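You operate a simulated robot arm through the tools that you are given. There is no shell and no other tool. Be economical: measure what you need, move in short steps, check, and stop when the job is done.

You are at the controls of a simulated two-armed robot. One attempt, no reset.

TASK
Set wheel air to 2 bar and speed to 1, lower the wheels, then jog the belts.
Fine: hold the yellow jog button a second or more.
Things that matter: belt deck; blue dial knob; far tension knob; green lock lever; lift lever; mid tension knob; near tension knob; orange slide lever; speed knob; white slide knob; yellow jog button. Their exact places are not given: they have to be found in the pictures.

Only the result counts: the job must be done as asked and must still hold three seconds after the hand-in. Knocking over, shifting, dropping, spilling or breaking anything else fails it.

THE ROBOT
Two 6-joint arms with two-finger parallel grippers on one trunk, on a base that drives. Base frame: it is fixed to the floor where the robot stands at the start and does not move with it; the origin is under the middle of the robot, x ahead of it, y to its left, z up. Units: mm, degrees, N and s.
The left shoulder is at the start at [80, 216, 1552], the right one opposite. With the tool pointing down near the work surface each hand reaches from about 100 to 680 mm from the robot's upright axis, wherever it stands, measured 20 degrees to its own side. Places, roughly: belt deck [2300, 100, 800]; blue dial knob [900, 0, 800]; far tension knob [1200, 200, 600]; green lock lever [1000, 0, 600]; lift lever [1000, 0, 1100]; mid tension knob [1200, 200, 600]; near tension knob [1100, 100, 600]; orange slide lever [1100, 100, 800]; speed knob [1000, 0, 800]; white slide knob [1200, 200, 900]; yellow jog button [1000, 0, 900]. Payload 3.43 kg a hand.
Tool frame (each hand has its own): the origin (TCP) lies between the finger pads and is the grasp point; the fingertips stand 30 mm ahead of it; z points along the fingers, y is the line along which they close. Largest opening 94 mm; finger width 28, thickness 10; the body of the gripper, 50 by 96 mm, starts 55 mm behind the TCP.
Orientation is told as [roll, pitch, yaw] about the base's x, y, z axes, in that order, counted from this pose: with the fingers straight down and closing along the base's y, the tool's x points along the base's -x, its y along +y and its z along -z.

THE INTERFACE
- The arms move only by the tool drive_tool. It takes "left_increments", "right_increments" or both (then of equal length, played together; a hand with none holds still); each is a list of rows, each a list of 7 numbers: the finger opening in mm, from 0 to 94, then the shift along the tool's x, y, z in units of 400 mm (1.0 is 400 mm), then the turn, a rotation vector about the tool's x, y, z in units of 90 degrees (1.0 is 90 degrees). In form: [[grip, tx, ty, tz, ax, ay, az], ...]. A call has 1 to 10 rows; each row is the pose to reach, as a shift and turn from the pose commanded when the call began, along the tool's axes at that moment. A call with a number of a shift or a turn outside -1 to 1 is refused whole. Each row takes 0.2 s and may step no farther than 50 mm and 8.6 degrees from the row before; otherwise, or with a gripper value out of range, the whole call is refused. A pose out of reach is approached as far as the arm can. The call stops where the force on the tool passes 40 N (or 10 N more than at its start, if that is more) or the arm is blocked; 0.2 s more then pass. Each finger travels about 72 mm/s and halts on what it meets, pressing with about 45 N; the grip force reading is that of the motor and also rises with nothing between the fingers. The clock runs only during rows and for 0.2 s after the last one: add rows that repeat a pose to give the fingers time. The reply holds the time, the measured pose of the TCP, the force on the tool along the base axes, the opening and the grip force, in the units named above and with some noise, with the torque about the TCP (base axes, N m) and any sound that the robot's microphone picked up.
- Cameras (640 x 400 px; columns grow to the right, rows downward): "scene" is now at [106.2, 10.1, 1710.4]; the picture's right is [0.15, -0.99, 0.00], its down [-0.74, -0.11, -0.67] and it looks along [0.66, 0.10, -0.74] (base axes); focal length 256 px, centre (320, 200). "left" rides on the left gripper at [76, -14, -102] in its tool frame; the picture's right is [0.18, 0.98, 0.00], its down [-0.75, 0.14, -0.64] and it looks along [-0.63, 0.12, 0.77] (tool axes); focal length 243 px, centre (320, 200). "right" rides on the right gripper at [76, 14, -102] in its tool frame; the picture's right is [-0.18, 0.98, 0.00], its down [-0.75, -0.14, -0.64] and it looks along [-0.63, -0.12, 0.77] (tool axes); focal length 243 px, centre (320, 200).
- snapshot(camera): a new picture of that camera. No time passes.
- slide_trunk(by): slides the trunk up (or, below 0, down) by that many mm; the arms and the scene camera ride with it, the base frame stays. It gives what a move gives, with no picture.
- drive_base(legs): drives the robot by 1 to 6 legs, each [ahead, left, turn to the left] in mm, mm and degrees, along the robot's own axes; the way and the turn of a leg run together, so that a leg with both is an arc; at most 1500 mm and 180 degrees a leg. The arms and the cameras ride along, it lands a little off, and it stops where it bumps. It gives what a move gives.
- turn_head(pan, tilt): turns the head with the scene camera to pan (to the left, within 86 degrees either way) and tilt (down, from -29 to 69), counted from straight ahead of the robot. It gives what a move gives.
- measure_at(camera, pixels): for up to 12 pixels [column, row] of the newest picture of that camera ("zoom" is the newest enlarged one), the place [x, y, z] in the base frame of the surface seen there, good to about 2 mm. No time passes.
- zoom(camera, box): a new picture of the part [left, top, right, bottom] of that camera's present view, enlarged. No time passes.
- hand_in(): hands the job in; it is judged then, once.

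Go step by step. Measure first, check grasps and placings, and put right what went wrong. The budget is 80 turns and 62 pictures, counting those below and the enlarged ones. Unless the task says otherwise, let go and move clear before handing in, and close with one line.

The tools are called by a JSON object that holds its "method" and its "body". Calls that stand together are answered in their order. drive_tool: Moves the arms, as the interface text tells. Its arguments: {"type":"object","properties":{"left_increments":{"type":"array","items":{"type":"array","items":{"type":"number"}}},"right_increments":{"type":"array","items":{"type":"array","items":{"type":"number"}}}},"required":[]} The other tools are called the same way: slide_trunk (by) slides the trunk up or down; drive_base (legs) drives the base; turn_head (pan, tilt) turns the head that bears the scene camera; snapshot (camera) takes a picture; measure_at (camera, pixels) gives the place of the surface under pixels of a picture; zoom (camera, box) takes an enlarged picture of a part of a camera's view; hand_in () hands the job in.

At the start:

```text
clock: 0.0
left_tcp_pos: [525.8, 294.4, 1000.7]
left_orientation: [0.0, 0.0, -0.1]
left_force: [0.8, -0.3, -0.5]
left_wrist_torque: [-0.03, 0.02, 0.0]
left_grip_width: 94.1
left_grasp_force: 0.0
right_tcp_pos: [523.8, -171.2, 1000.3]
right_orientation: [0.0, -0.1, 0.1]
right_force: [-0.7, 0.1, 0.8]
right_wrist_torque: [0.0, -0.04, 0.02]
right_grip_width: 94.1
right_grasp_force: 0.2
trunk travel left (down, up): [-781.0, 59.0]
robot x, y, heading: [-2.7, 0.1, 0.1]
head pan, tilt: [8.6, 48.1]
```

scene: 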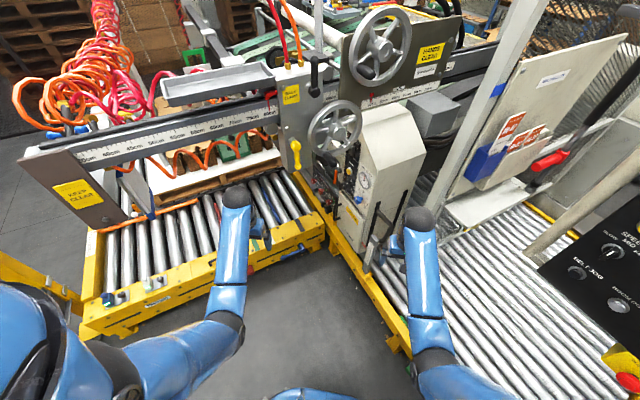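
right: 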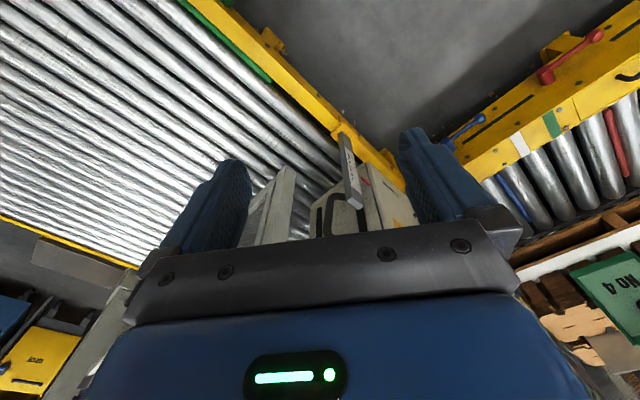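
left: 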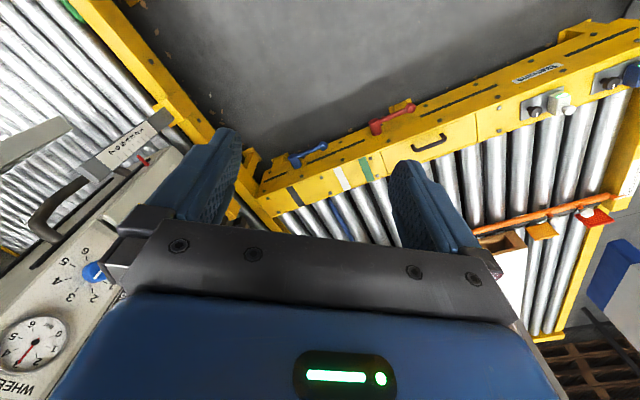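

The scene shows a beige control cabinet around pixels (340-420, 110-240), with a wheel-air gauge and blue knob. I'll enlarge that area and the left camera's view of it.

{"method": "zoom", "body": {"camera": "scene", "box": [270, 80, 450, 280]}}

{"method": "zoom", "body": {"camera": "left", "box": [0, 100, 200, 400]}}

{"method": "zoom", "body": {"camera": "scene", "box": [520, 200, 640, 400]}}

```text
2.00 times, centred on (360, 180) of scene
```

zoom: 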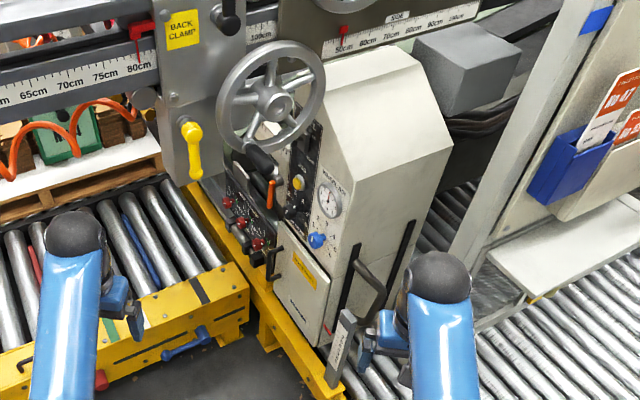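

```text
1.33 times, centred on (100, 250) of left
```

zoom: 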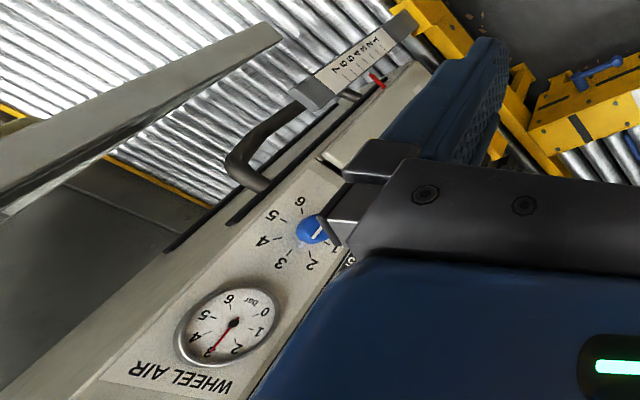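

```text
2.00 times, centred on (580, 300) of scene
```

zoom: 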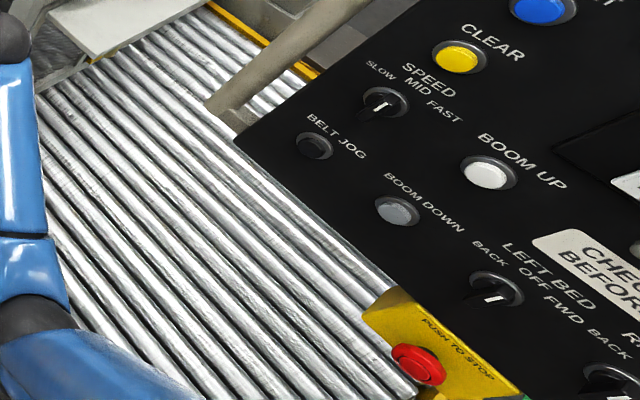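

The cabinet face shows a yellow button near (299,182 zoom), a blue knob near (317,240 zoom) and a black handle near (368,285 zoom). I'll zoom tighter on the panels.

{"method": "zoom", "body": {"camera": "scene", "box": [320, 140, 400, 190]}}

{"method": "zoom", "body": {"camera": "scene", "box": [310, 180, 410, 280]}}

{"method": "measure_at", "body": {"camera": "scene", "pixels": [[349, 171], [358, 200], [384, 223], [362, 179], [372, 250], [335, 180], [347, 235], [395, 150], [422, 170], [350, 240], [357, 188]]}}

```text
8.00 times, centred on (360, 165) of scene
```

zoom: 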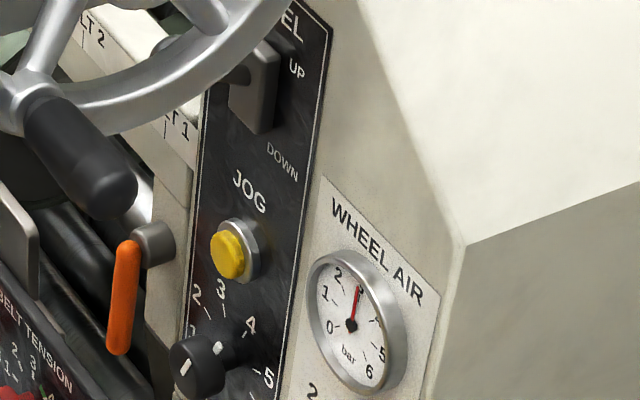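

```text
4.00 times, centred on (360, 230) of scene
```

zoom: 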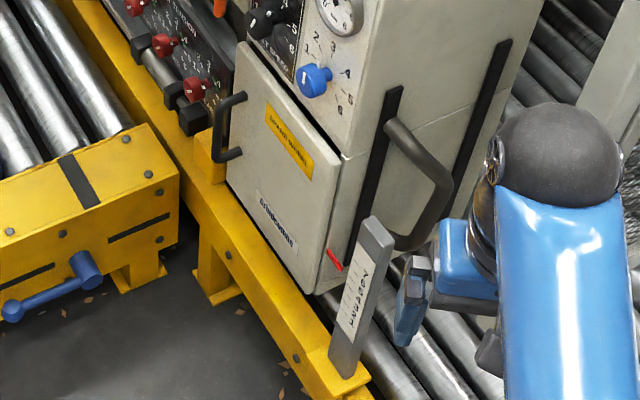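

```text
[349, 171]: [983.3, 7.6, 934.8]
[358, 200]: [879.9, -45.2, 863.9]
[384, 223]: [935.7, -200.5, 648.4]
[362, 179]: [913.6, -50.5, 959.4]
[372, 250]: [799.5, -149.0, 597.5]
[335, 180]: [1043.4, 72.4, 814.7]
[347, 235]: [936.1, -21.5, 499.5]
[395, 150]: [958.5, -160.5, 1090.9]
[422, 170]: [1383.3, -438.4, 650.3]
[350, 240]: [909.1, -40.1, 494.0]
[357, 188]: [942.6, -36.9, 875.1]
```

I can see "WHEEL UP/DOWN" lever at zoom8 (262,85), JOG at (228,255), speed knob at (200,365), and blue dial below the gauge. I'll measure the panel plane and the controls.

{"method": "zoom", "body": {"camera": "scene", "box": [320, 130, 400, 180]}}

{"method": "measure_at", "body": {"camera": "zoom", "pixels": [[262, 130], [240, 178], [262, 205], [290, 225], [228, 335], [258, 330], [350, 405], [280, 280], [225, 270], [330, 240], [420, 380], [264, 175]]}}

{"method": "zoom", "body": {"camera": "scene", "box": [330, 170, 378, 210]}}

{"method": "measure_at", "body": {"camera": "zoom", "pixels": [[330, 200], [300, 300], [100, 200], [150, 250], [240, 200], [450, 300], [370, 380], [380, 330]]}}

```text
8.00 times, centred on (360, 155) of scene
```

zoom: 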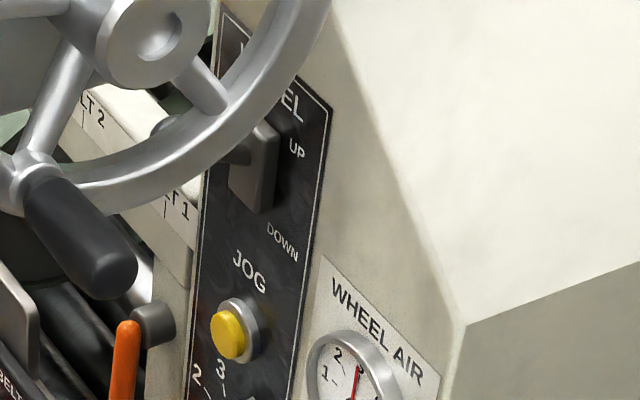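

```text
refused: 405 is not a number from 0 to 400
```

```text
10.00 times, centred on (354, 190) of scene
```

zoom: 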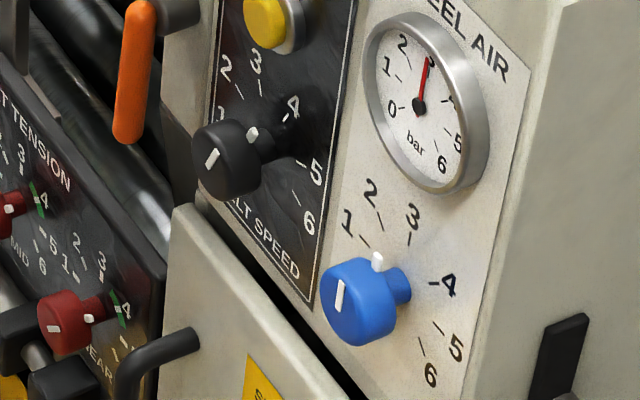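

```text
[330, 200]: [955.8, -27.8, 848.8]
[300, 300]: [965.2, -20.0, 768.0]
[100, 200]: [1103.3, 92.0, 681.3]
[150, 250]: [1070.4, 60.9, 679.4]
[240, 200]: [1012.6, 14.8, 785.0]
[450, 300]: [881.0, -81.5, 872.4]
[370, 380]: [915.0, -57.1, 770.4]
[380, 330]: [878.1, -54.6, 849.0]
```

The face runs along (-0.81,-0.59) with outward normal about (-0.59, 0.81), so I need to approach from the robot's left, heading -54°. I'll measure control details and the surrounding obstacles.

{"method": "measure_at", "body": {"camera": "zoom", "pixels": [[210, 160], [230, 165], [252, 135], [262, 150], [340, 300], [360, 310], [377, 262], [400, 285], [262, 20], [285, 45], [135, 120], [170, 15]]}}

{"method": "measure_at", "body": {"camera": "scene", "pixels": [[85, 335], [324, 240], [400, 345], [270, 300], [322, 243], [352, 152], [353, 154], [335, 128], [336, 160], [296, 155], [395, 25], [60, 190]]}}

```text
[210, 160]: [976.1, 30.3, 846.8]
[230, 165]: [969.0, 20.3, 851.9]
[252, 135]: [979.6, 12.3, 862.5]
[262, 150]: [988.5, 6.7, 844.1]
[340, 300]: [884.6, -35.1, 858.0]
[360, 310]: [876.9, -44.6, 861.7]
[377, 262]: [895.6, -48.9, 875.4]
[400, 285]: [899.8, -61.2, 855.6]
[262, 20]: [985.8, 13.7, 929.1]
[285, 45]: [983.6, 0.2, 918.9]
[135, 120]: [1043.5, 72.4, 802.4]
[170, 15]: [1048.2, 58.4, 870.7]
```

```text
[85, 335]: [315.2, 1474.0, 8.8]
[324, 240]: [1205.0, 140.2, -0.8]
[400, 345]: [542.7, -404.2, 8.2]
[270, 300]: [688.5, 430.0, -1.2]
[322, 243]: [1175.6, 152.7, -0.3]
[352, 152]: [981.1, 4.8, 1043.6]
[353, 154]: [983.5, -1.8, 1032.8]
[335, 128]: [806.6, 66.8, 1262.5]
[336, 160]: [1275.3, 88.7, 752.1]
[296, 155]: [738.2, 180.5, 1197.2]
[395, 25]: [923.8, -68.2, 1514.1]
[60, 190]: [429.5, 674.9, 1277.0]
```

The overhead beam/handwheel around z≈1200–1280 lies between me and the panel, so arms must come in below it. Measure the bed edges and beam further before driving.

{"method": "measure_at", "body": {"camera": "scene", "pixels": [[90, 318], [160, 300], [310, 235], [325, 212], [395, 330], [370, 290], [345, 250], [405, 340], [330, 215], [200, 310], [300, 220], [120, 330]]}}

{"method": "measure_at", "body": {"camera": "scene", "pixels": [[80, 205], [40, 150], [115, 225], [160, 145], [230, 120], [297, 175], [296, 145], [313, 155], [357, 125], [310, 60], [337, 165], [285, 130]]}}

```text
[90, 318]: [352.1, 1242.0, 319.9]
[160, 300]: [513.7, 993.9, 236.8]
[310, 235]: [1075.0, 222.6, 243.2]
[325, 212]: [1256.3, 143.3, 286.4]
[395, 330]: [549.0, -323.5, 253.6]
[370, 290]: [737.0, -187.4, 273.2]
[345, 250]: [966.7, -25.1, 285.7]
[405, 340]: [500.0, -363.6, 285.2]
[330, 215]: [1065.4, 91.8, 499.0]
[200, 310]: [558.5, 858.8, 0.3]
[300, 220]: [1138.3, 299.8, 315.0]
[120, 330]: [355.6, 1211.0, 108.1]
```

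```text
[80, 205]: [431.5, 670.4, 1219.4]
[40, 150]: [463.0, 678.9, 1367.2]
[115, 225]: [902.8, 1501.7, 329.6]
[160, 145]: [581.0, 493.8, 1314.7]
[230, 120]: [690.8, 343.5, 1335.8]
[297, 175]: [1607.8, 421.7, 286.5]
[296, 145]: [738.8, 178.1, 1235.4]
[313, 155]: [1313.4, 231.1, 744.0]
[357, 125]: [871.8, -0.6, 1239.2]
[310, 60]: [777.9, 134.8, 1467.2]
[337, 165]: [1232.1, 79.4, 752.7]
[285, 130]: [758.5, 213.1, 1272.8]
```

Bed edges and beam are mapped; standing at about (270,223) facing -54° puts the left arm opposite the controls, under the beam. I'll lower the trunk, then drive in steps: left, turn, forward/left.

{"method": "slide_trunk", "body": {"by": -480}}

{"method": "drive_base", "body": {"legs": [[0, 300, 0], [0, 0, -54]]}}

{"method": "turn_head", "body": {"pan": 25, "tilt": 15}}

{"method": "snapshot", "body": {"camera": "scene"}}

```text
refused: -480 is not a number from -400 to 400
```

```text
clock: 4.5
left_tcp_pos: [546.5, 44.9, 1000.0]
left_orientation: [0.0, 0.0, -54.2]
left_force: [0.4, -0.2, -0.3]
left_wrist_torque: [-0.02, 0.0, 0.01]
left_grip_width: 93.9
left_grasp_force: 0.1
right_tcp_pos: [167.3, -226.5, 999.2]
right_orientation: [0.0, 0.0, -54.2]
right_force: [0.3, -0.2, -1.0]
right_wrist_torque: [-0.03, -0.01, 0.01]
right_grip_width: 93.9
right_grasp_force: 0.0
trunk travel left (down, up): [-781.0, 59.0]
robot x, y, heading: [4.3, 298.4, -54.2]
head pan, tilt: [8.6, 48.1]
```

```text
clock: 5.5
left_tcp_pos: [546.1, 44.4, 1000.3]
left_orientation: [0.0, 0.0, -54.3]
left_force: [0.8, 0.6, 0.3]
left_wrist_torque: [0.01, 0.02, 0.03]
left_grip_width: 93.9
left_grasp_force: 0.1
right_tcp_pos: [167.7, -226.7, 1000.3]
right_orientation: [0.0, -0.1, -54.2]
right_force: [-0.1, 0.8, -0.3]
right_wrist_torque: [-0.03, 0.0, 0.0]
right_grip_width: 94.0
right_grasp_force: 0.2
trunk travel left (down, up): [-781.0, 59.0]
robot x, y, heading: [-0.3, 297.6, -54.3]
head pan, tilt: [25.0, 15.0]
```

```text
51 pictures are left
```

scene: 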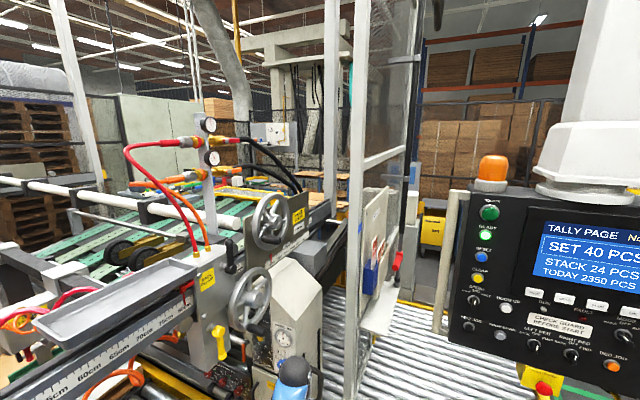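

The turn went fine though the trunk move was refused for size. Lower in two slides and look.

{"method": "slide_trunk", "body": {"by": -400}}

{"method": "slide_trunk", "body": {"by": -80}}

{"method": "turn_head", "body": {"pan": 35, "tilt": 20}}

{"method": "snapshot", "body": {"camera": "scene"}}

```text
clock: 9.3
left_tcp_pos: [546.6, 45.4, 600.3]
left_orientation: [0.0, 0.0, -54.2]
left_force: [0.7, 0.5, 0.3]
left_wrist_torque: [0.02, -0.01, 0.03]
left_grip_width: 93.6
left_grasp_force: 0.0
right_tcp_pos: [167.6, -225.7, 599.5]
right_orientation: [0.0, 0.0, -54.2]
right_force: [0.2, 0.3, -0.2]
right_wrist_torque: [0.02, -0.01, -0.02]
right_grip_width: 94.0
right_grasp_force: 0.1
trunk travel left (down, up): [-381.0, 459.0]
robot x, y, heading: [-2.5, 297.5, -54.0]
head pan, tilt: [25.0, 15.0]
```

```text
clock: 10.5
left_tcp_pos: [545.8, 44.3, 520.4]
left_orientation: [0.0, 0.1, -54.2]
left_force: [0.0, -0.6, 0.3]
left_wrist_torque: [0.08, 0.0, -0.02]
left_grip_width: 94.1
left_grasp_force: 0.0
right_tcp_pos: [167.4, -226.7, 520.3]
right_orientation: [0.1, 0.0, -54.2]
right_force: [0.5, 0.3, -0.3]
right_wrist_torque: [0.0, 0.01, -0.02]
right_grip_width: 94.1
right_grasp_force: 0.0
trunk travel left (down, up): [-301.0, 539.0]
robot x, y, heading: [0.3, 298.9, -54.1]
head pan, tilt: [25.0, 15.0]
```

```text
clock: 11.2
left_tcp_pos: [545.8, 43.6, 520.7]
left_orientation: [-0.1, 0.0, -54.2]
left_force: [-0.2, -0.5, 0.1]
left_wrist_torque: [0.02, 0.0, 0.03]
left_grip_width: 93.9
left_grasp_force: 0.1
right_tcp_pos: [166.7, -227.7, 519.4]
right_orientation: [0.0, -0.1, -54.2]
right_force: [-0.4, -0.4, 0.8]
right_wrist_torque: [0.0, 0.01, 0.01]
right_grip_width: 93.9
right_grasp_force: 0.1
trunk travel left (down, up): [-301.0, 539.0]
robot x, y, heading: [-3.0, 300.6, -54.0]
head pan, tilt: [35.0, 20.0]
```

```text
50 pictures are left
```

scene: 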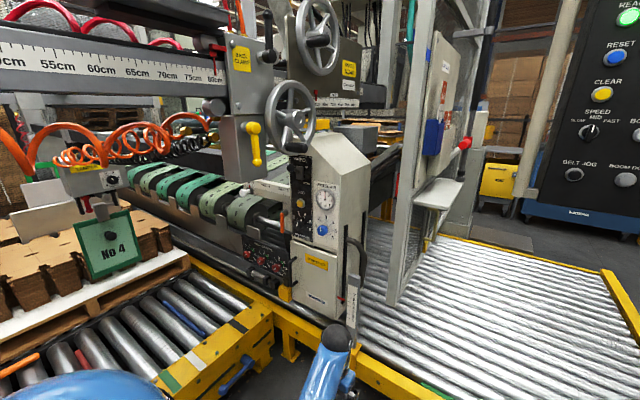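

The panel is now clear at columns 285–345. Zoom on it and measure.

{"method": "zoom", "body": {"camera": "scene", "box": [280, 140, 352, 185]}}

{"method": "zoom", "body": {"camera": "scene", "box": [280, 190, 352, 245]}}

{"method": "measure_at", "body": {"camera": "scene", "pixels": [[299, 165], [300, 203], [299, 218], [322, 230], [326, 200], [288, 215], [290, 145], [255, 160], [320, 260], [310, 175], [255, 125], [338, 240]]}}

```text
8.89 times, centred on (316, 162) of scene
```

zoom: 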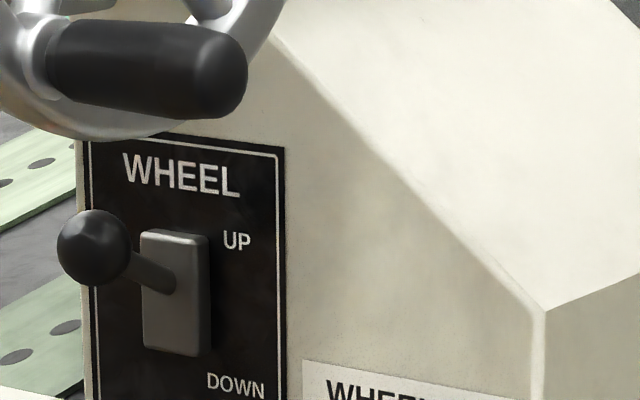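

```text
7.27 times, centred on (316, 218) of scene
```

zoom: 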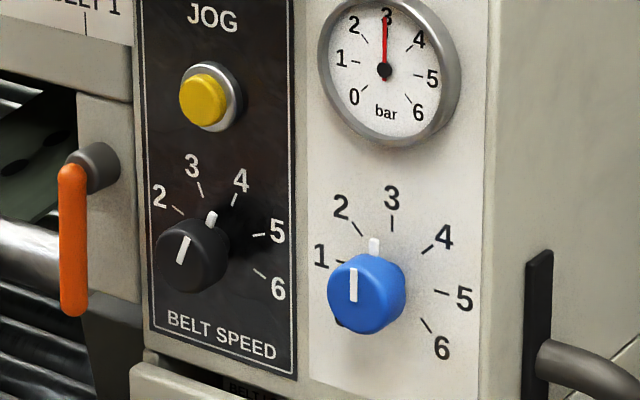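

```text
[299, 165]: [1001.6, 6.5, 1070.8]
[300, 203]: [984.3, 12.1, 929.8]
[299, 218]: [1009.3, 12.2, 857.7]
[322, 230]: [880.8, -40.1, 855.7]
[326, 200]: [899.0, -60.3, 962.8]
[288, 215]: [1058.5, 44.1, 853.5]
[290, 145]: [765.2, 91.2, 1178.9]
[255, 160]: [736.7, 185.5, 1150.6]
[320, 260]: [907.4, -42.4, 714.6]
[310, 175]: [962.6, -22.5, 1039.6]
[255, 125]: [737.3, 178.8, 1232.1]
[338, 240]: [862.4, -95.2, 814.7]
```

Ball lever is up, blue dial and gauge at 3, and speed knob near 4. I'll raise the left hand and turn it to point horizontally forward while still clear of the machine.

{"method": "drive_tool", "body": {"left_increments": [[94, 0.02, 0, -0.08, 0, -0.095, 0], [94, 0.04, 0, -0.16, 0, -0.19, 0], [94, 0.06, 0, -0.24, 0, -0.285, 0], [94, 0.08, 0, -0.32, 0, -0.38, 0], [94, 0.1, 0, -0.4, 0, -0.475, 0], [94, 0.12, 0, -0.48, 0, -0.57, 0], [94, 0.14, 0, -0.56, 0, -0.665, 0], [94, 0.16, 0, -0.64, 0, -0.76, 0], [94, 0.18, 0, -0.72, 0, -0.855, 0], [94, 0.2, 0, -0.8, 0, -0.95, 0]]}}

{"method": "snapshot", "body": {"camera": "scene"}}

```text
clock: 13.4
left_tcp_pos: [543.0, 90.3, 811.3]
left_orientation: [0.2, -85.7, -54.4]
left_force: [-0.4, 0.1, 1.0]
left_wrist_torque: [-0.01, 0.02, 0.0]
left_grip_width: 94.1
left_grasp_force: 0.2
left hand out of reach, approached as far as the arm can: row 7, 8, 9, 10
right_tcp_pos: [165.7, -226.6, 521.2]
right_orientation: [0.0, 0.1, -54.1]
right_force: [0.0, -0.5, -0.1]
right_wrist_torque: [0.02, 0.01, 0.03]
right_grip_width: 94.1
right_grasp_force: 0.0
trunk travel left (down, up): [-301.0, 539.0]
robot x, y, heading: [-0.5, 301.4, -54.2]
head pan, tilt: [35.0, 20.0]
```

```text
47 pictures are left
```

scene: 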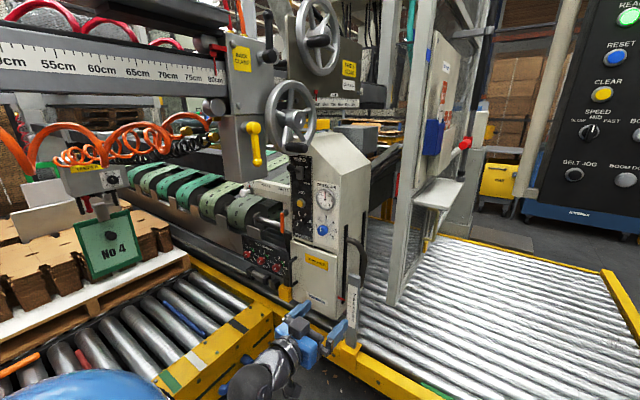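

Hand is level at z 811. Drive diagonally forward-left to bring it in front of the panel with ~110 mm fingertip clearance.

{"method": "drive_base", "body": {"legs": [[192, 221, 0]]}}

{"method": "turn_head", "body": {"pan": 30, "tilt": 25}}

{"method": "snapshot", "body": {"camera": "scene"}}

{"method": "snapshot", "body": {"camera": "left"}}

```text
clock: 15.4
left_tcp_pos: [834.2, 60.7, 809.1]
left_orientation: [-0.5, -85.5, -54.1]
left_force: [0.3, 0.9, 0.0]
left_wrist_torque: [-0.01, -0.01, 0.0]
left_grip_width: 94.2
left_grasp_force: 0.0
right_tcp_pos: [456.4, -255.1, 520.2]
right_orientation: [-0.1, 0.0, -54.5]
right_force: [0.5, 0.2, 1.3]
right_wrist_torque: [-0.02, 0.01, 0.02]
right_grip_width: 94.1
right_grasp_force: 0.1
trunk travel left (down, up): [-301.0, 539.0]
robot x, y, heading: [292.3, 270.6, -54.5]
head pan, tilt: [35.0, 20.0]
```

```text
clock: 16.1
left_tcp_pos: [832.9, 59.9, 807.6]
left_orientation: [-0.1, -85.6, -54.7]
left_force: [-0.9, 0.3, -0.4]
left_wrist_torque: [-0.02, -0.01, 0.01]
left_grip_width: 93.9
left_grasp_force: 0.1
right_tcp_pos: [456.4, -254.3, 519.7]
right_orientation: [-0.1, 0.0, -54.5]
right_force: [-0.9, -0.3, 0.3]
right_wrist_torque: [-0.02, 0.02, 0.0]
right_grip_width: 93.7
right_grasp_force: 0.1
trunk travel left (down, up): [-301.0, 539.0]
robot x, y, heading: [295.1, 274.1, -54.3]
head pan, tilt: [30.0, 25.0]
```

```text
46 pictures are left
```

scene: 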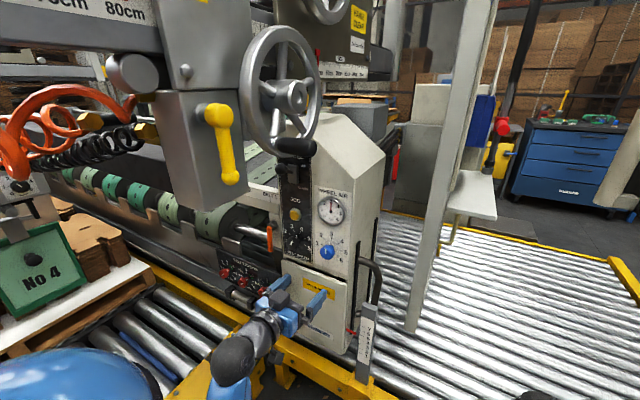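

```text
45 pictures are left
```

left: 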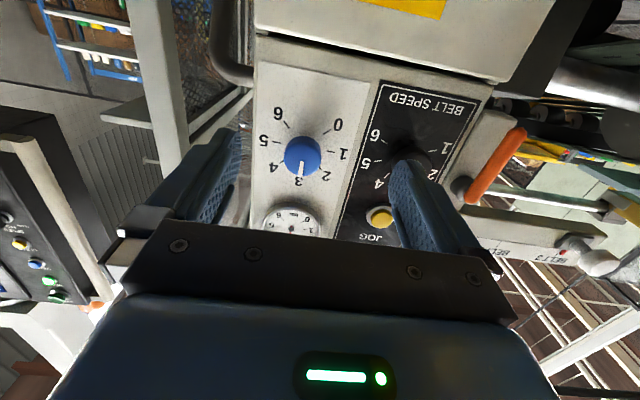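

Excellent: the left camera sees both dials (upside down), blue at (303,158). Zoom and measure both dials, including scale marks.

{"method": "zoom", "body": {"camera": "left", "box": [250, 80, 350, 240]}}

{"method": "measure_at", "body": {"camera": "left", "pixels": [[303, 150], [296, 152], [312, 160], [330, 132], [288, 131], [280, 145], [335, 150], [303, 184], [280, 215], [360, 190], [410, 110], [411, 155]]}}

{"method": "zoom", "body": {"camera": "scene", "box": [275, 190, 355, 270]}}

{"method": "measure_at", "body": {"camera": "zoom", "pixels": [[405, 250], [430, 252], [380, 248], [408, 222], [408, 275], [350, 280], [240, 300], [115, 210], [155, 210], [135, 195], [160, 95], [460, 280]]}}

```text
2.50 times, centred on (300, 160) of left
```

zoom: 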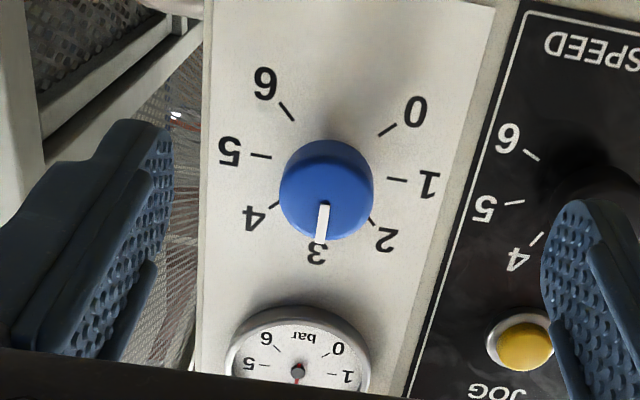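

```text
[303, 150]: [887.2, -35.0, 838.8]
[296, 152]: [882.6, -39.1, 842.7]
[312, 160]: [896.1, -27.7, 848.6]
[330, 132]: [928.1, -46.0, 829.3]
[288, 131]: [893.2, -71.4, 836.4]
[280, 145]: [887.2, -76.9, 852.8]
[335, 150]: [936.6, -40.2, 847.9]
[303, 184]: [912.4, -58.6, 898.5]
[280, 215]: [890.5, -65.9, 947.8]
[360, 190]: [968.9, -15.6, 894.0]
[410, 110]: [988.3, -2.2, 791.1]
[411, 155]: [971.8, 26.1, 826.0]
```

```text
5.00 times, centred on (315, 230) of scene
```

zoom: 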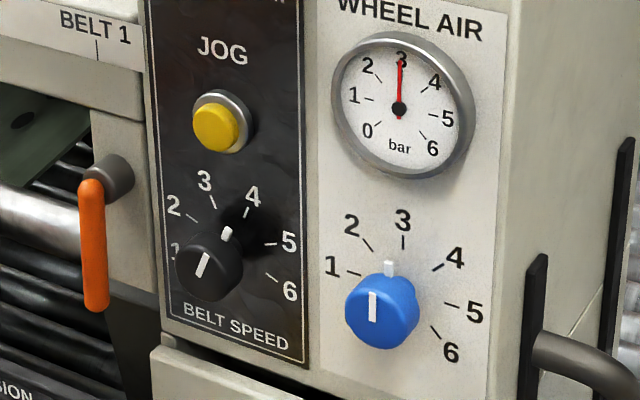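

```text
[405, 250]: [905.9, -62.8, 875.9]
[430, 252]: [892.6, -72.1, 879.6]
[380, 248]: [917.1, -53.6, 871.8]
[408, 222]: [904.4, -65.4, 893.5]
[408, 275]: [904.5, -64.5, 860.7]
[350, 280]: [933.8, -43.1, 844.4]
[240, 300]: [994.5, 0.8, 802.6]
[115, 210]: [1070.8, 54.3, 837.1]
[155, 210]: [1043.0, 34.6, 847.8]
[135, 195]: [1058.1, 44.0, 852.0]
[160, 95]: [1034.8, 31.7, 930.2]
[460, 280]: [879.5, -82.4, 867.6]
```

Both scales resolve to 45° spacing: blue centre ≈(908,-61,850) at 3, target 45° CCW; speed ≈(999,4,834) at 4, needing 135° CCW to 1. Align the left hand in front of the blue dial and verify.

{"method": "drive_tool", "body": {"left_increments": [[74, -0.04, -0.009, 0.04, -0.002, -0.016, 0], [74, -0.08, -0.018, 0.08, -0.004, -0.033, 0], [74, -0.115, -0.0275, 0.12, -0.007, -0.049, 0], [74, -0.115, -0.0275, 0.12, -0.007, -0.049, 0]]}}

{"method": "snapshot", "body": {"camera": "left"}}

```text
clock: 17.1
left_tcp_pos: [854.0, 14.1, 853.2]
left_orientation: [143.8, -90.1, 162.3]
left_force: [0.3, -0.5, 0.1]
left_wrist_torque: [-0.01, -0.01, -0.03]
left_grip_width: 73.8
left_grasp_force: 0.1
right_tcp_pos: [457.5, -254.5, 519.7]
right_orientation: [0.0, 0.0, -54.5]
right_force: [1.1, 0.4, -0.1]
right_wrist_torque: [0.0, 0.01, 0.0]
right_grip_width: 94.1
right_grasp_force: 0.0
trunk travel left (down, up): [-301.0, 539.0]
robot x, y, heading: [294.2, 274.6, -54.4]
head pan, tilt: [30.0, 25.0]
```

```text
42 pictures are left
```

left: 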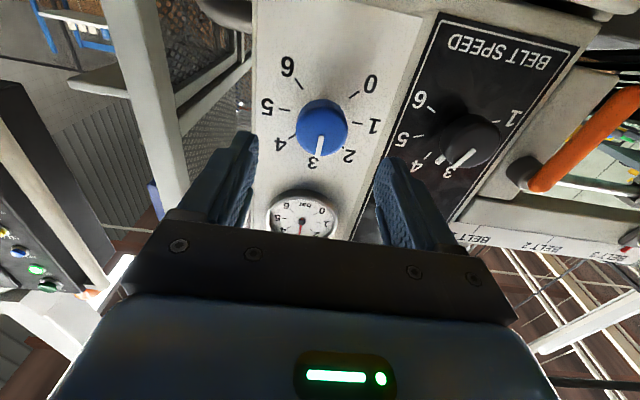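

The dial at (321,128) is on the finger centreline, about 3 mm low. Advance 55 mm and close on the knob.

{"method": "drive_tool", "body": {"left_increments": [[74, 0.0075, 0, 0.05, 0, 0, 0], [74, 0.0075, 0, 0.1, 0, 0, 0], [74, 0.0075, 0, 0.1375, 0, 0, 0], [74, 0.0075, 0, 0.1375, 0, 0, 0], [30, 0.0075, 0, 0.1375, 0, 0, 0], [30, 0.0075, 0, 0.1375, 0, 0, 0], [30, 0.0075, 0, 0.1375, 0, 0, 0]]}}

{"method": "snapshot", "body": {"camera": "left"}}

```text
clock: 18.6
left_tcp_pos: [887.6, -31.2, 847.6]
left_orientation: [174.2, -89.9, 132.0]
left_force: [7.8, 2.6, 4.4]
left_wrist_torque: [-0.04, -0.05, -0.02]
left_grip_width: 37.8
left_grasp_force: 45.0
right_tcp_pos: [456.0, -253.6, 520.3]
right_orientation: [-0.1, 0.0, -54.4]
right_force: [0.9, -1.0, -0.5]
right_wrist_torque: [-0.01, 0.01, 0.04]
right_grip_width: 94.2
right_grasp_force: 0.0
trunk travel left (down, up): [-301.0, 539.0]
robot x, y, heading: [291.8, 272.4, -54.4]
head pan, tilt: [30.0, 25.0]
```

```text
41 pictures are left
```

left: 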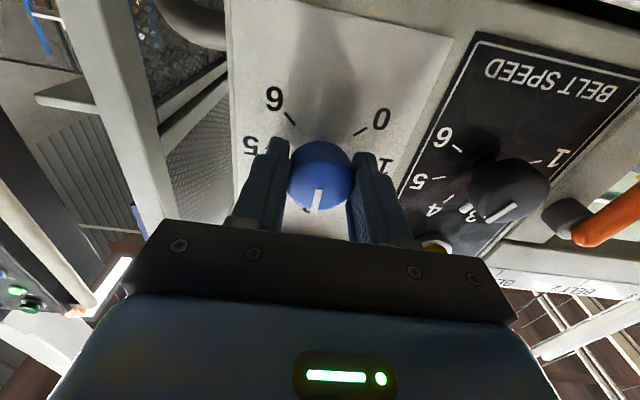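

Gripped at 37.8 mm. Turn −45° about tool z (CCW seen from the front).

{"method": "drive_tool", "body": {"left_increments": [[30, 0, 0, 0, 0, 0, -0.0833], [30, 0, 0, 0, 0, 0, -0.1667], [30, 0, 0, 0, 0, 0, -0.25], [30, 0, 0, 0, 0, 0, -0.3333], [30, 0, 0, 0, 0, 0, -0.4167], [30, 0, 0, 0, 0, 0, -0.5], [30, 0, 0, 0, 0, 0, -0.5]]}}

{"method": "zoom", "body": {"camera": "scene", "box": [270, 170, 360, 270]}}

{"method": "snapshot", "body": {"camera": "left"}}

```text
clock: 20.2
left_tcp_pos: [886.3, -31.3, 849.8]
left_orientation: [-90.0, -44.8, 36.2]
left_force: [-0.1, 4.8, 0.6]
left_wrist_torque: [-1.0, -0.71, 0.67]
left_grip_width: 37.9
left_grasp_force: 44.9
right_tcp_pos: [455.0, -253.5, 521.4]
right_orientation: [-0.1, 0.0, -54.4]
right_force: [-0.4, 0.1, -1.6]
right_wrist_torque: [-0.01, 0.01, -0.03]
right_grip_width: 94.1
right_grasp_force: 0.1
trunk travel left (down, up): [-301.0, 539.0]
robot x, y, heading: [288.9, 268.3, -54.6]
head pan, tilt: [30.0, 25.0]
```

```text
4.00 times, centred on (315, 220) of scene
```

zoom: 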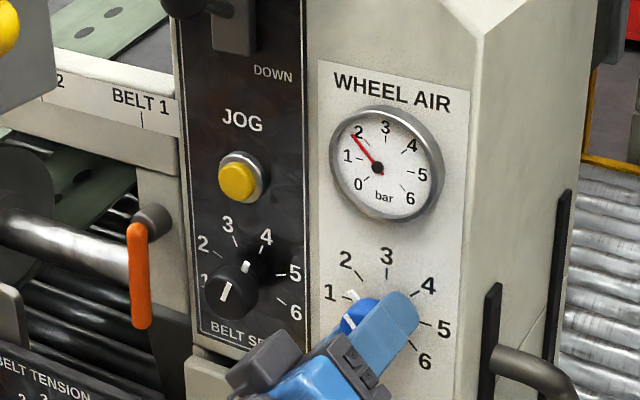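

```text
39 pictures are left
```

left: 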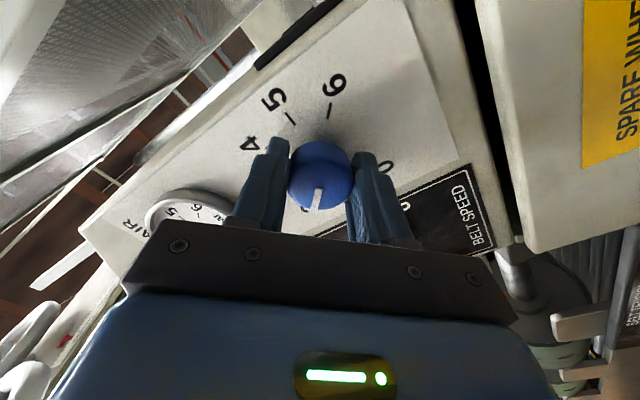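

The gauge needle sits at about 2. Release, back off 65 mm, and check closely.

{"method": "drive_tool", "body": {"left_increments": [[70, 0, 0, 0, 0, 0, 0], [70, 0, 0, 0, 0, 0, 0], [70, 0, 0, -0.08, 0, 0, 0], [70, 0, 0, -0.16, 0, 0, 0], [70, 0, 0, -0.16, 0, 0, 0]]}}

{"method": "zoom", "body": {"camera": "scene", "box": [295, 185, 345, 225]}}

{"method": "snapshot", "body": {"camera": "left"}}

```text
clock: 21.4
left_tcp_pos: [848.3, 17.0, 850.3]
left_orientation: [-89.8, -44.9, 36.0]
left_force: [-0.3, 1.1, -0.2]
left_wrist_torque: [-0.03, 0.0, 0.0]
left_grip_width: 69.9
left_grasp_force: 0.1
right_tcp_pos: [456.0, -254.2, 520.1]
right_orientation: [0.0, 0.0, -54.5]
right_force: [0.6, 0.3, -0.3]
right_wrist_torque: [-0.01, 0.01, -0.02]
right_grip_width: 94.0
right_grasp_force: 0.1
trunk travel left (down, up): [-301.0, 539.0]
robot x, y, heading: [293.9, 269.5, -54.5]
head pan, tilt: [30.0, 25.0]
```

```text
10.00 times, centred on (320, 205) of scene
```

zoom: 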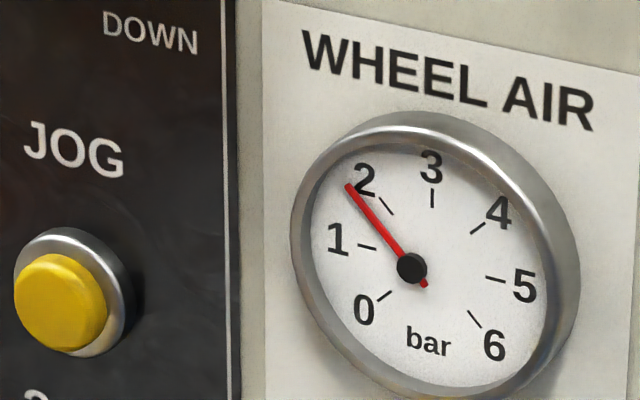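

```text
37 pictures are left
```

left: 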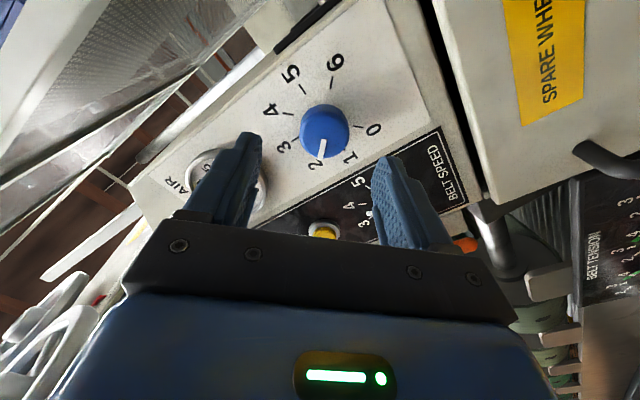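

Accounting for parallax, the needle points exactly at 2 and the knob mark is at 2. Now shift to the speed knob while winding the wrist back +85° to leave room for the 135° turn.

{"method": "drive_tool", "body": {"left_increments": [[70, -0.0173, 0.0232, 0, 0, 0, 0.095], [70, -0.0346, 0.0463, 0, 0, 0, 0.19], [70, -0.0519, 0.0695, 0, 0, 0, 0.285], [70, -0.0692, 0.0926, 0, 0, 0, 0.38], [70, -0.0865, 0.1158, 0, 0, 0, 0.475], [70, -0.1038, 0.139, 0, 0, 0, 0.57], [70, -0.1211, 0.1621, 0, 0, 0, 0.665], [70, -0.1384, 0.1853, 0, 0, 0, 0.76], [70, -0.1557, 0.2084, 0, 0, 0, 0.855], [70, -0.173, 0.2316, 0, 0, 0, 0.95]]}}

{"method": "snapshot", "body": {"camera": "left"}}

```text
clock: 23.6
left_tcp_pos: [941.7, 87.5, 833.4]
left_orientation: [90.0, -49.3, -143.9]
left_force: [-0.1, -0.4, -0.2]
left_wrist_torque: [0.02, 0.01, -0.01]
left_grip_width: 70.2
left_grasp_force: 0.1
right_tcp_pos: [456.4, -254.5, 519.6]
right_orientation: [0.0, 0.0, -54.6]
right_force: [0.4, 0.0, -0.7]
right_wrist_torque: [0.0, -0.01, 0.02]
right_grip_width: 93.9
right_grasp_force: 0.0
trunk travel left (down, up): [-301.0, 539.0]
robot x, y, heading: [292.6, 274.1, -54.5]
head pan, tilt: [30.0, 25.0]
```

```text
36 pictures are left
```

left: 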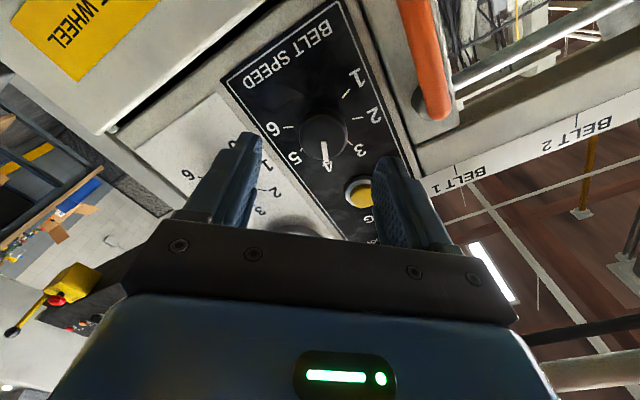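

Confirmed the pointer is at 4. Zoom to fine-centre on the knob.

{"method": "zoom", "body": {"camera": "left", "box": [260, 70, 388, 180]}}

```text
3.64 times, centred on (324, 125) of left
```

zoom: 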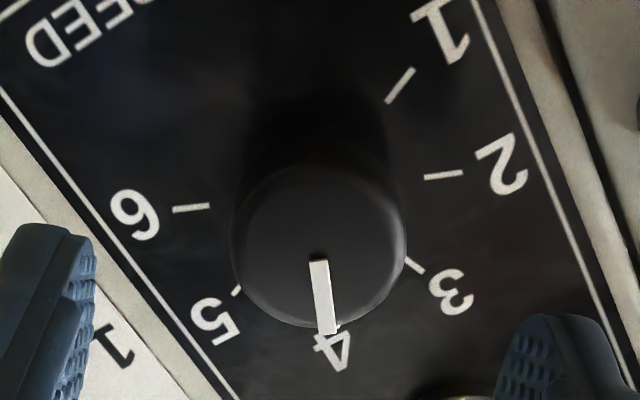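

Centre offset is about x −4.5 mm, y +2.5 mm. Advance 63 mm and grip.

{"method": "drive_tool", "body": {"left_increments": [[70, -0.0113, 0.0063, 0.05, 0, 0, 0], [70, -0.0113, 0.0063, 0.11, 0, 0, 0], [70, -0.0113, 0.0063, 0.155, 0, 0, 0], [70, -0.0113, 0.0063, 0.155, 0, 0, 0], [28, -0.0113, 0.0063, 0.155, 0, 0, 0], [28, -0.0113, 0.0063, 0.155, 0, 0, 0], [28, -0.0113, 0.0063, 0.155, 0, 0, 0]]}}

{"method": "snapshot", "body": {"camera": "left"}}

```text
clock: 25.2
left_tcp_pos: [977.1, 37.2, 839.6]
left_orientation: [90.4, -49.4, -144.1]
left_force: [22.0, -0.9, 20.3]
left_wrist_torque: [0.3, 0.23, 0.13]
left_grip_width: 38.0
left_grasp_force: 44.9
right_tcp_pos: [456.6, -253.6, 519.6]
right_orientation: [-0.1, -0.1, -54.5]
right_force: [-0.3, -0.5, 0.9]
right_wrist_torque: [0.03, 0.02, 0.01]
right_grip_width: 93.7
right_grasp_force: 0.0
trunk travel left (down, up): [-301.0, 539.0]
robot x, y, heading: [296.6, 271.2, -54.5]
head pan, tilt: [30.0, 25.0]
```

```text
34 pictures are left
```

left: 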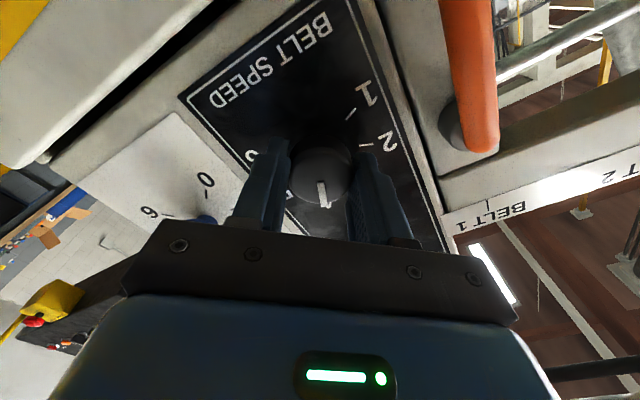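

Grip is on, with ~27 N side load along +y, meaning I'm slightly off-centre. Shift +2 mm in y to relieve it.

{"method": "drive_tool", "body": {"left_increments": [[28, 0, 0.005, 0, 0, 0, 0], [28, 0, 0.005, 0, 0, 0, 0]]}}

```text
clock: 25.9
left_tcp_pos: [977.9, 38.3, 838.6]
left_orientation: [90.3, -49.5, -144.1]
left_force: [15.2, 0.0, 18.3]
left_wrist_torque: [0.03, 0.01, 0.34]
left_grip_width: 37.6
left_grasp_force: 45.1
right_tcp_pos: [455.8, -254.5, 519.3]
right_orientation: [0.0, 0.1, -54.5]
right_force: [-0.3, -0.1, -0.1]
right_wrist_torque: [0.01, 0.01, -0.03]
right_grip_width: 94.0
right_grasp_force: 0.1
trunk travel left (down, up): [-301.0, 539.0]
robot x, y, heading: [295.7, 272.3, -54.5]
head pan, tilt: [30.0, 25.0]
```

{"method": "drive_tool", "body": {"left_increments": [[28, 0, 0.006, 0, 0, 0, 0], [28, 0, 0.012, 0, 0, 0, 0], [28, 0, 0.012, 0, 0, 0, 0]]}}

```text
clock: 26.6
left_tcp_pos: [977.1, 37.5, 839.6]
left_orientation: [89.4, -49.6, -143.9]
left_force: [-21.4, 4.1, -11.6]
left_wrist_torque: [-0.79, -0.54, -0.66]
left_grip_width: 37.5
left_grasp_force: 44.9
right_tcp_pos: [453.8, -254.6, 519.4]
right_orientation: [0.1, 0.0, -54.5]
right_force: [0.6, -0.2, -0.4]
right_wrist_torque: [0.0, -0.01, -0.03]
right_grip_width: 93.8
right_grasp_force: 0.0
trunk travel left (down, up): [-301.0, 539.0]
robot x, y, heading: [291.7, 269.5, -54.6]
head pan, tilt: [30.0, 25.0]
```

Overshot slightly; return 2 mm and begin the turn (−84° now).

{"method": "drive_tool", "body": {"left_increments": [[28, 0, -0.005, 0, 0, 0, 0], [28, 0, -0.005, 0, 0, 0, -0.09], [28, 0, -0.005, 0, 0, 0, -0.18], [28, 0, -0.005, 0, 0, 0, -0.27], [28, 0, -0.005, 0, 0, 0, -0.36], [28, 0, -0.005, 0, 0, 0, -0.45], [28, 0, -0.005, 0, 0, 0, -0.54], [28, 0, -0.005, 0, 0, 0, -0.63], [28, 0, -0.005, 0, 0, 0, -0.72], [28, 0, -0.005, 0, 0, 0, -0.8]]}}

{"method": "snapshot", "body": {"camera": "left"}}

```text
clock: 28.9
left_tcp_pos: [980.3, 37.9, 844.2]
left_orientation: [-90.8, -58.6, 36.9]
left_force: [-2.4, -2.6, 12.7]
left_wrist_torque: [-0.82, -0.54, 0.14]
left_grip_width: 37.8
left_grasp_force: 44.8
right_tcp_pos: [455.6, -253.8, 521.1]
right_orientation: [0.1, -0.1, -54.4]
right_force: [0.7, 0.1, 0.3]
right_wrist_torque: [0.0, 0.0, 0.02]
right_grip_width: 94.2
right_grasp_force: 0.2
trunk travel left (down, up): [-301.0, 539.0]
robot x, y, heading: [289.9, 269.6, -54.5]
head pan, tilt: [30.0, 25.0]
```

```text
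33 pictures are left
```

left: 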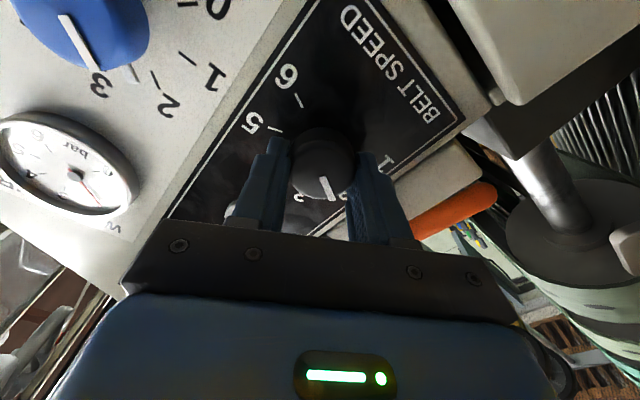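

Turned 72° so far with the grip holding. Continue another 63°.

{"method": "drive_tool", "body": {"left_increments": [[28, 0, 0, 0, 0, 0, -0.0875], [28, 0, 0, 0, 0, 0, -0.175], [28, 0, 0, 0, 0, 0, -0.2625], [28, 0, 0, 0, 0, 0, -0.35], [28, 0, 0, 0, 0, 0, -0.4375], [28, 0, 0, 0, 0, 0, -0.525], [28, 0, 0, 0, 0, 0, -0.6125], [28, 0, 0, 0, 0, 0, -0.7], [28, 0, 0, 0, 0, 0, -0.7]]}}

{"method": "zoom", "body": {"camera": "scene", "box": [270, 180, 360, 270]}}

{"method": "snapshot", "body": {"camera": "left"}}

```text
clock: 30.9
left_tcp_pos: [979.2, 37.8, 839.3]
left_orientation: [-90.0, 4.6, 35.8]
left_force: [-0.5, 0.5, 5.4]
left_wrist_torque: [0.02, -0.9, 0.37]
left_grip_width: 37.7
left_grasp_force: 45.5
right_tcp_pos: [456.2, -254.4, 518.1]
right_orientation: [0.0, 0.0, -54.4]
right_force: [-0.6, -0.6, -0.1]
right_wrist_torque: [-0.02, -0.01, -0.02]
right_grip_width: 93.8
right_grasp_force: 0.0
trunk travel left (down, up): [-301.0, 539.0]
robot x, y, heading: [293.8, 275.8, -54.5]
head pan, tilt: [30.0, 25.0]
```

```text
4.44 times, centred on (315, 225) of scene
```

zoom: 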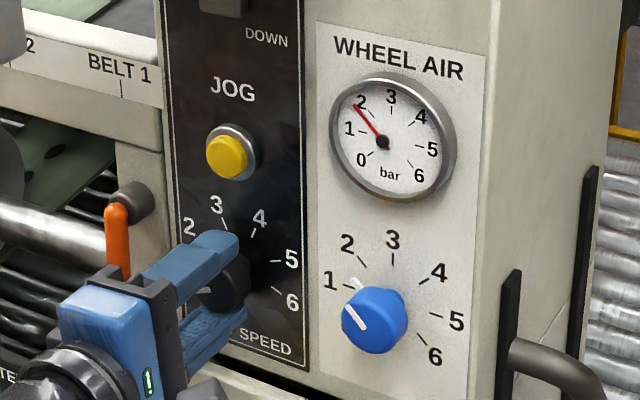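

```text
31 pictures are left
```

left: 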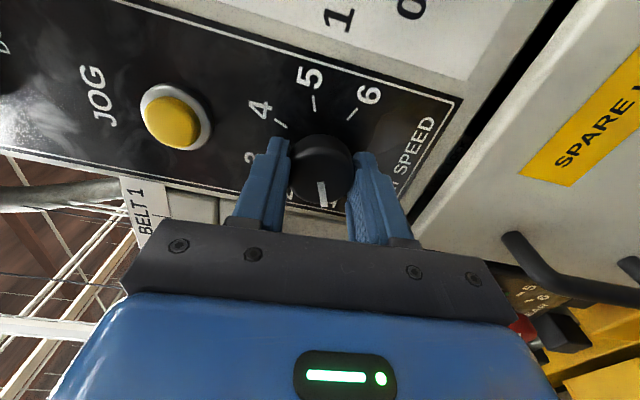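

Turned 135.2° in total with gauge still at 2. Release, back off and inspect.

{"method": "drive_tool", "body": {"left_increments": [[64, 0, 0, 0, 0, 0, 0], [64, 0, 0, 0, 0, 0, 0], [64, 0, 0, -0.1, 0, 0, 0], [64, 0, 0, -0.2, 0, 0, 0], [64, 0, 0, -0.2, 0, 0, 0]]}}

{"method": "zoom", "body": {"camera": "left", "box": [250, 60, 400, 200]}}

{"method": "snapshot", "body": {"camera": "scene"}}

```text
clock: 32.0
left_tcp_pos: [933.8, 103.1, 840.1]
left_orientation: [-89.9, 4.4, 35.9]
left_force: [0.2, -0.1, 1.4]
left_wrist_torque: [0.0, 0.01, -0.01]
left_grip_width: 63.9
left_grasp_force: 0.0
right_tcp_pos: [457.6, -254.9, 519.2]
right_orientation: [0.0, 0.0, -54.5]
right_force: [0.4, -0.3, -0.1]
right_wrist_torque: [-0.02, 0.0, 0.0]
right_grip_width: 94.0
right_grasp_force: 0.1
trunk travel left (down, up): [-301.0, 539.0]
robot x, y, heading: [293.2, 272.9, -54.7]
head pan, tilt: [30.0, 25.0]
```

```text
2.86 times, centred on (325, 130) of left
```

zoom: 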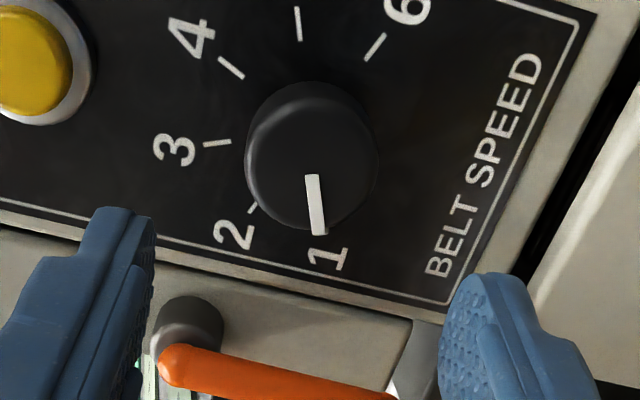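

```text
29 pictures are left
```

scene: 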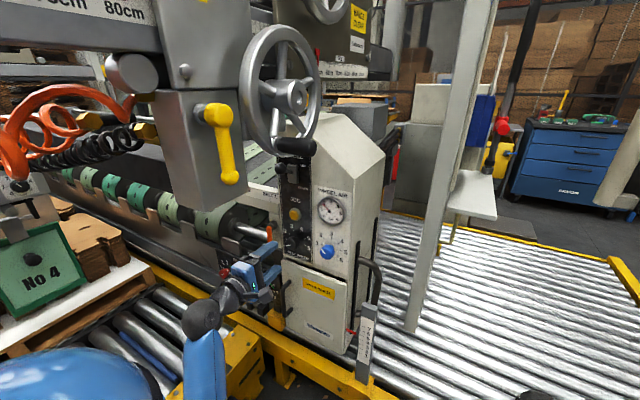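

Speed is at 1 and the orange lever undisturbed. Now look at the lift lever around (290,165).

{"method": "zoom", "body": {"camera": "scene", "box": [265, 130, 345, 210]}}

{"method": "measure_at", "body": {"camera": "zoom", "pixels": [[250, 130], [235, 245], [180, 250], [150, 250], [200, 250], [235, 200], [235, 290], [290, 300], [170, 265], [170, 235], [290, 240], [310, 130]]}}

```text
5.00 times, centred on (305, 170) of scene
```

zoom: 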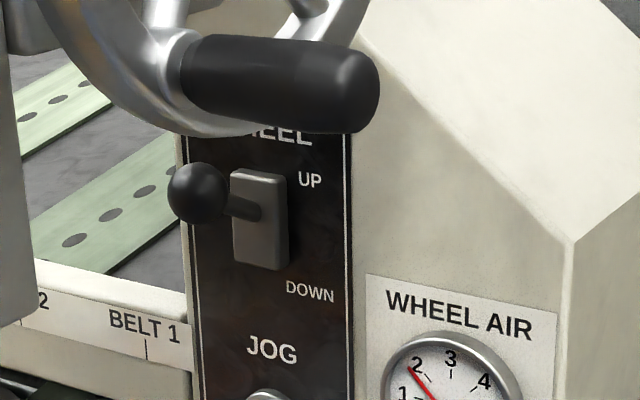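

```text
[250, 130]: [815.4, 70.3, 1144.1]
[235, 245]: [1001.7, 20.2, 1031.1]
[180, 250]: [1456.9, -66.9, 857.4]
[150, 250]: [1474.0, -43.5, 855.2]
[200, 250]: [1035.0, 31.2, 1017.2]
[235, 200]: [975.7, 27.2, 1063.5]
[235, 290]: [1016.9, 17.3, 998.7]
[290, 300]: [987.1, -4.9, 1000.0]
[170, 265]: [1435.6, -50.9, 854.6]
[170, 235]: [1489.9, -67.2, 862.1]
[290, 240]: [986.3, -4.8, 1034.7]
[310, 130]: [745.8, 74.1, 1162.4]
```

Measure the ball and the handwheel's lowest rim/handle.

{"method": "measure_at", "body": {"camera": "zoom", "pixels": [[197, 175], [197, 192], [180, 192], [215, 192], [197, 215], [233, 205], [210, 133], [150, 100], [180, 120], [360, 130], [250, 128], [20, 300]]}}

```text
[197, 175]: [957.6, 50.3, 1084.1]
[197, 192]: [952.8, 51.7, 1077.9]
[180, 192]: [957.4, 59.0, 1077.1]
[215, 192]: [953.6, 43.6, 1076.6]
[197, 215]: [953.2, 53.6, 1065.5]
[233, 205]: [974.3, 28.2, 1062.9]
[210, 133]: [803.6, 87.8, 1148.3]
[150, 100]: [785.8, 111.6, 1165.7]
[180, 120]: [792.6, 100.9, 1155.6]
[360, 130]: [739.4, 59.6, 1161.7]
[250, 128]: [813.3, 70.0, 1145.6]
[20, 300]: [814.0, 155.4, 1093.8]
```

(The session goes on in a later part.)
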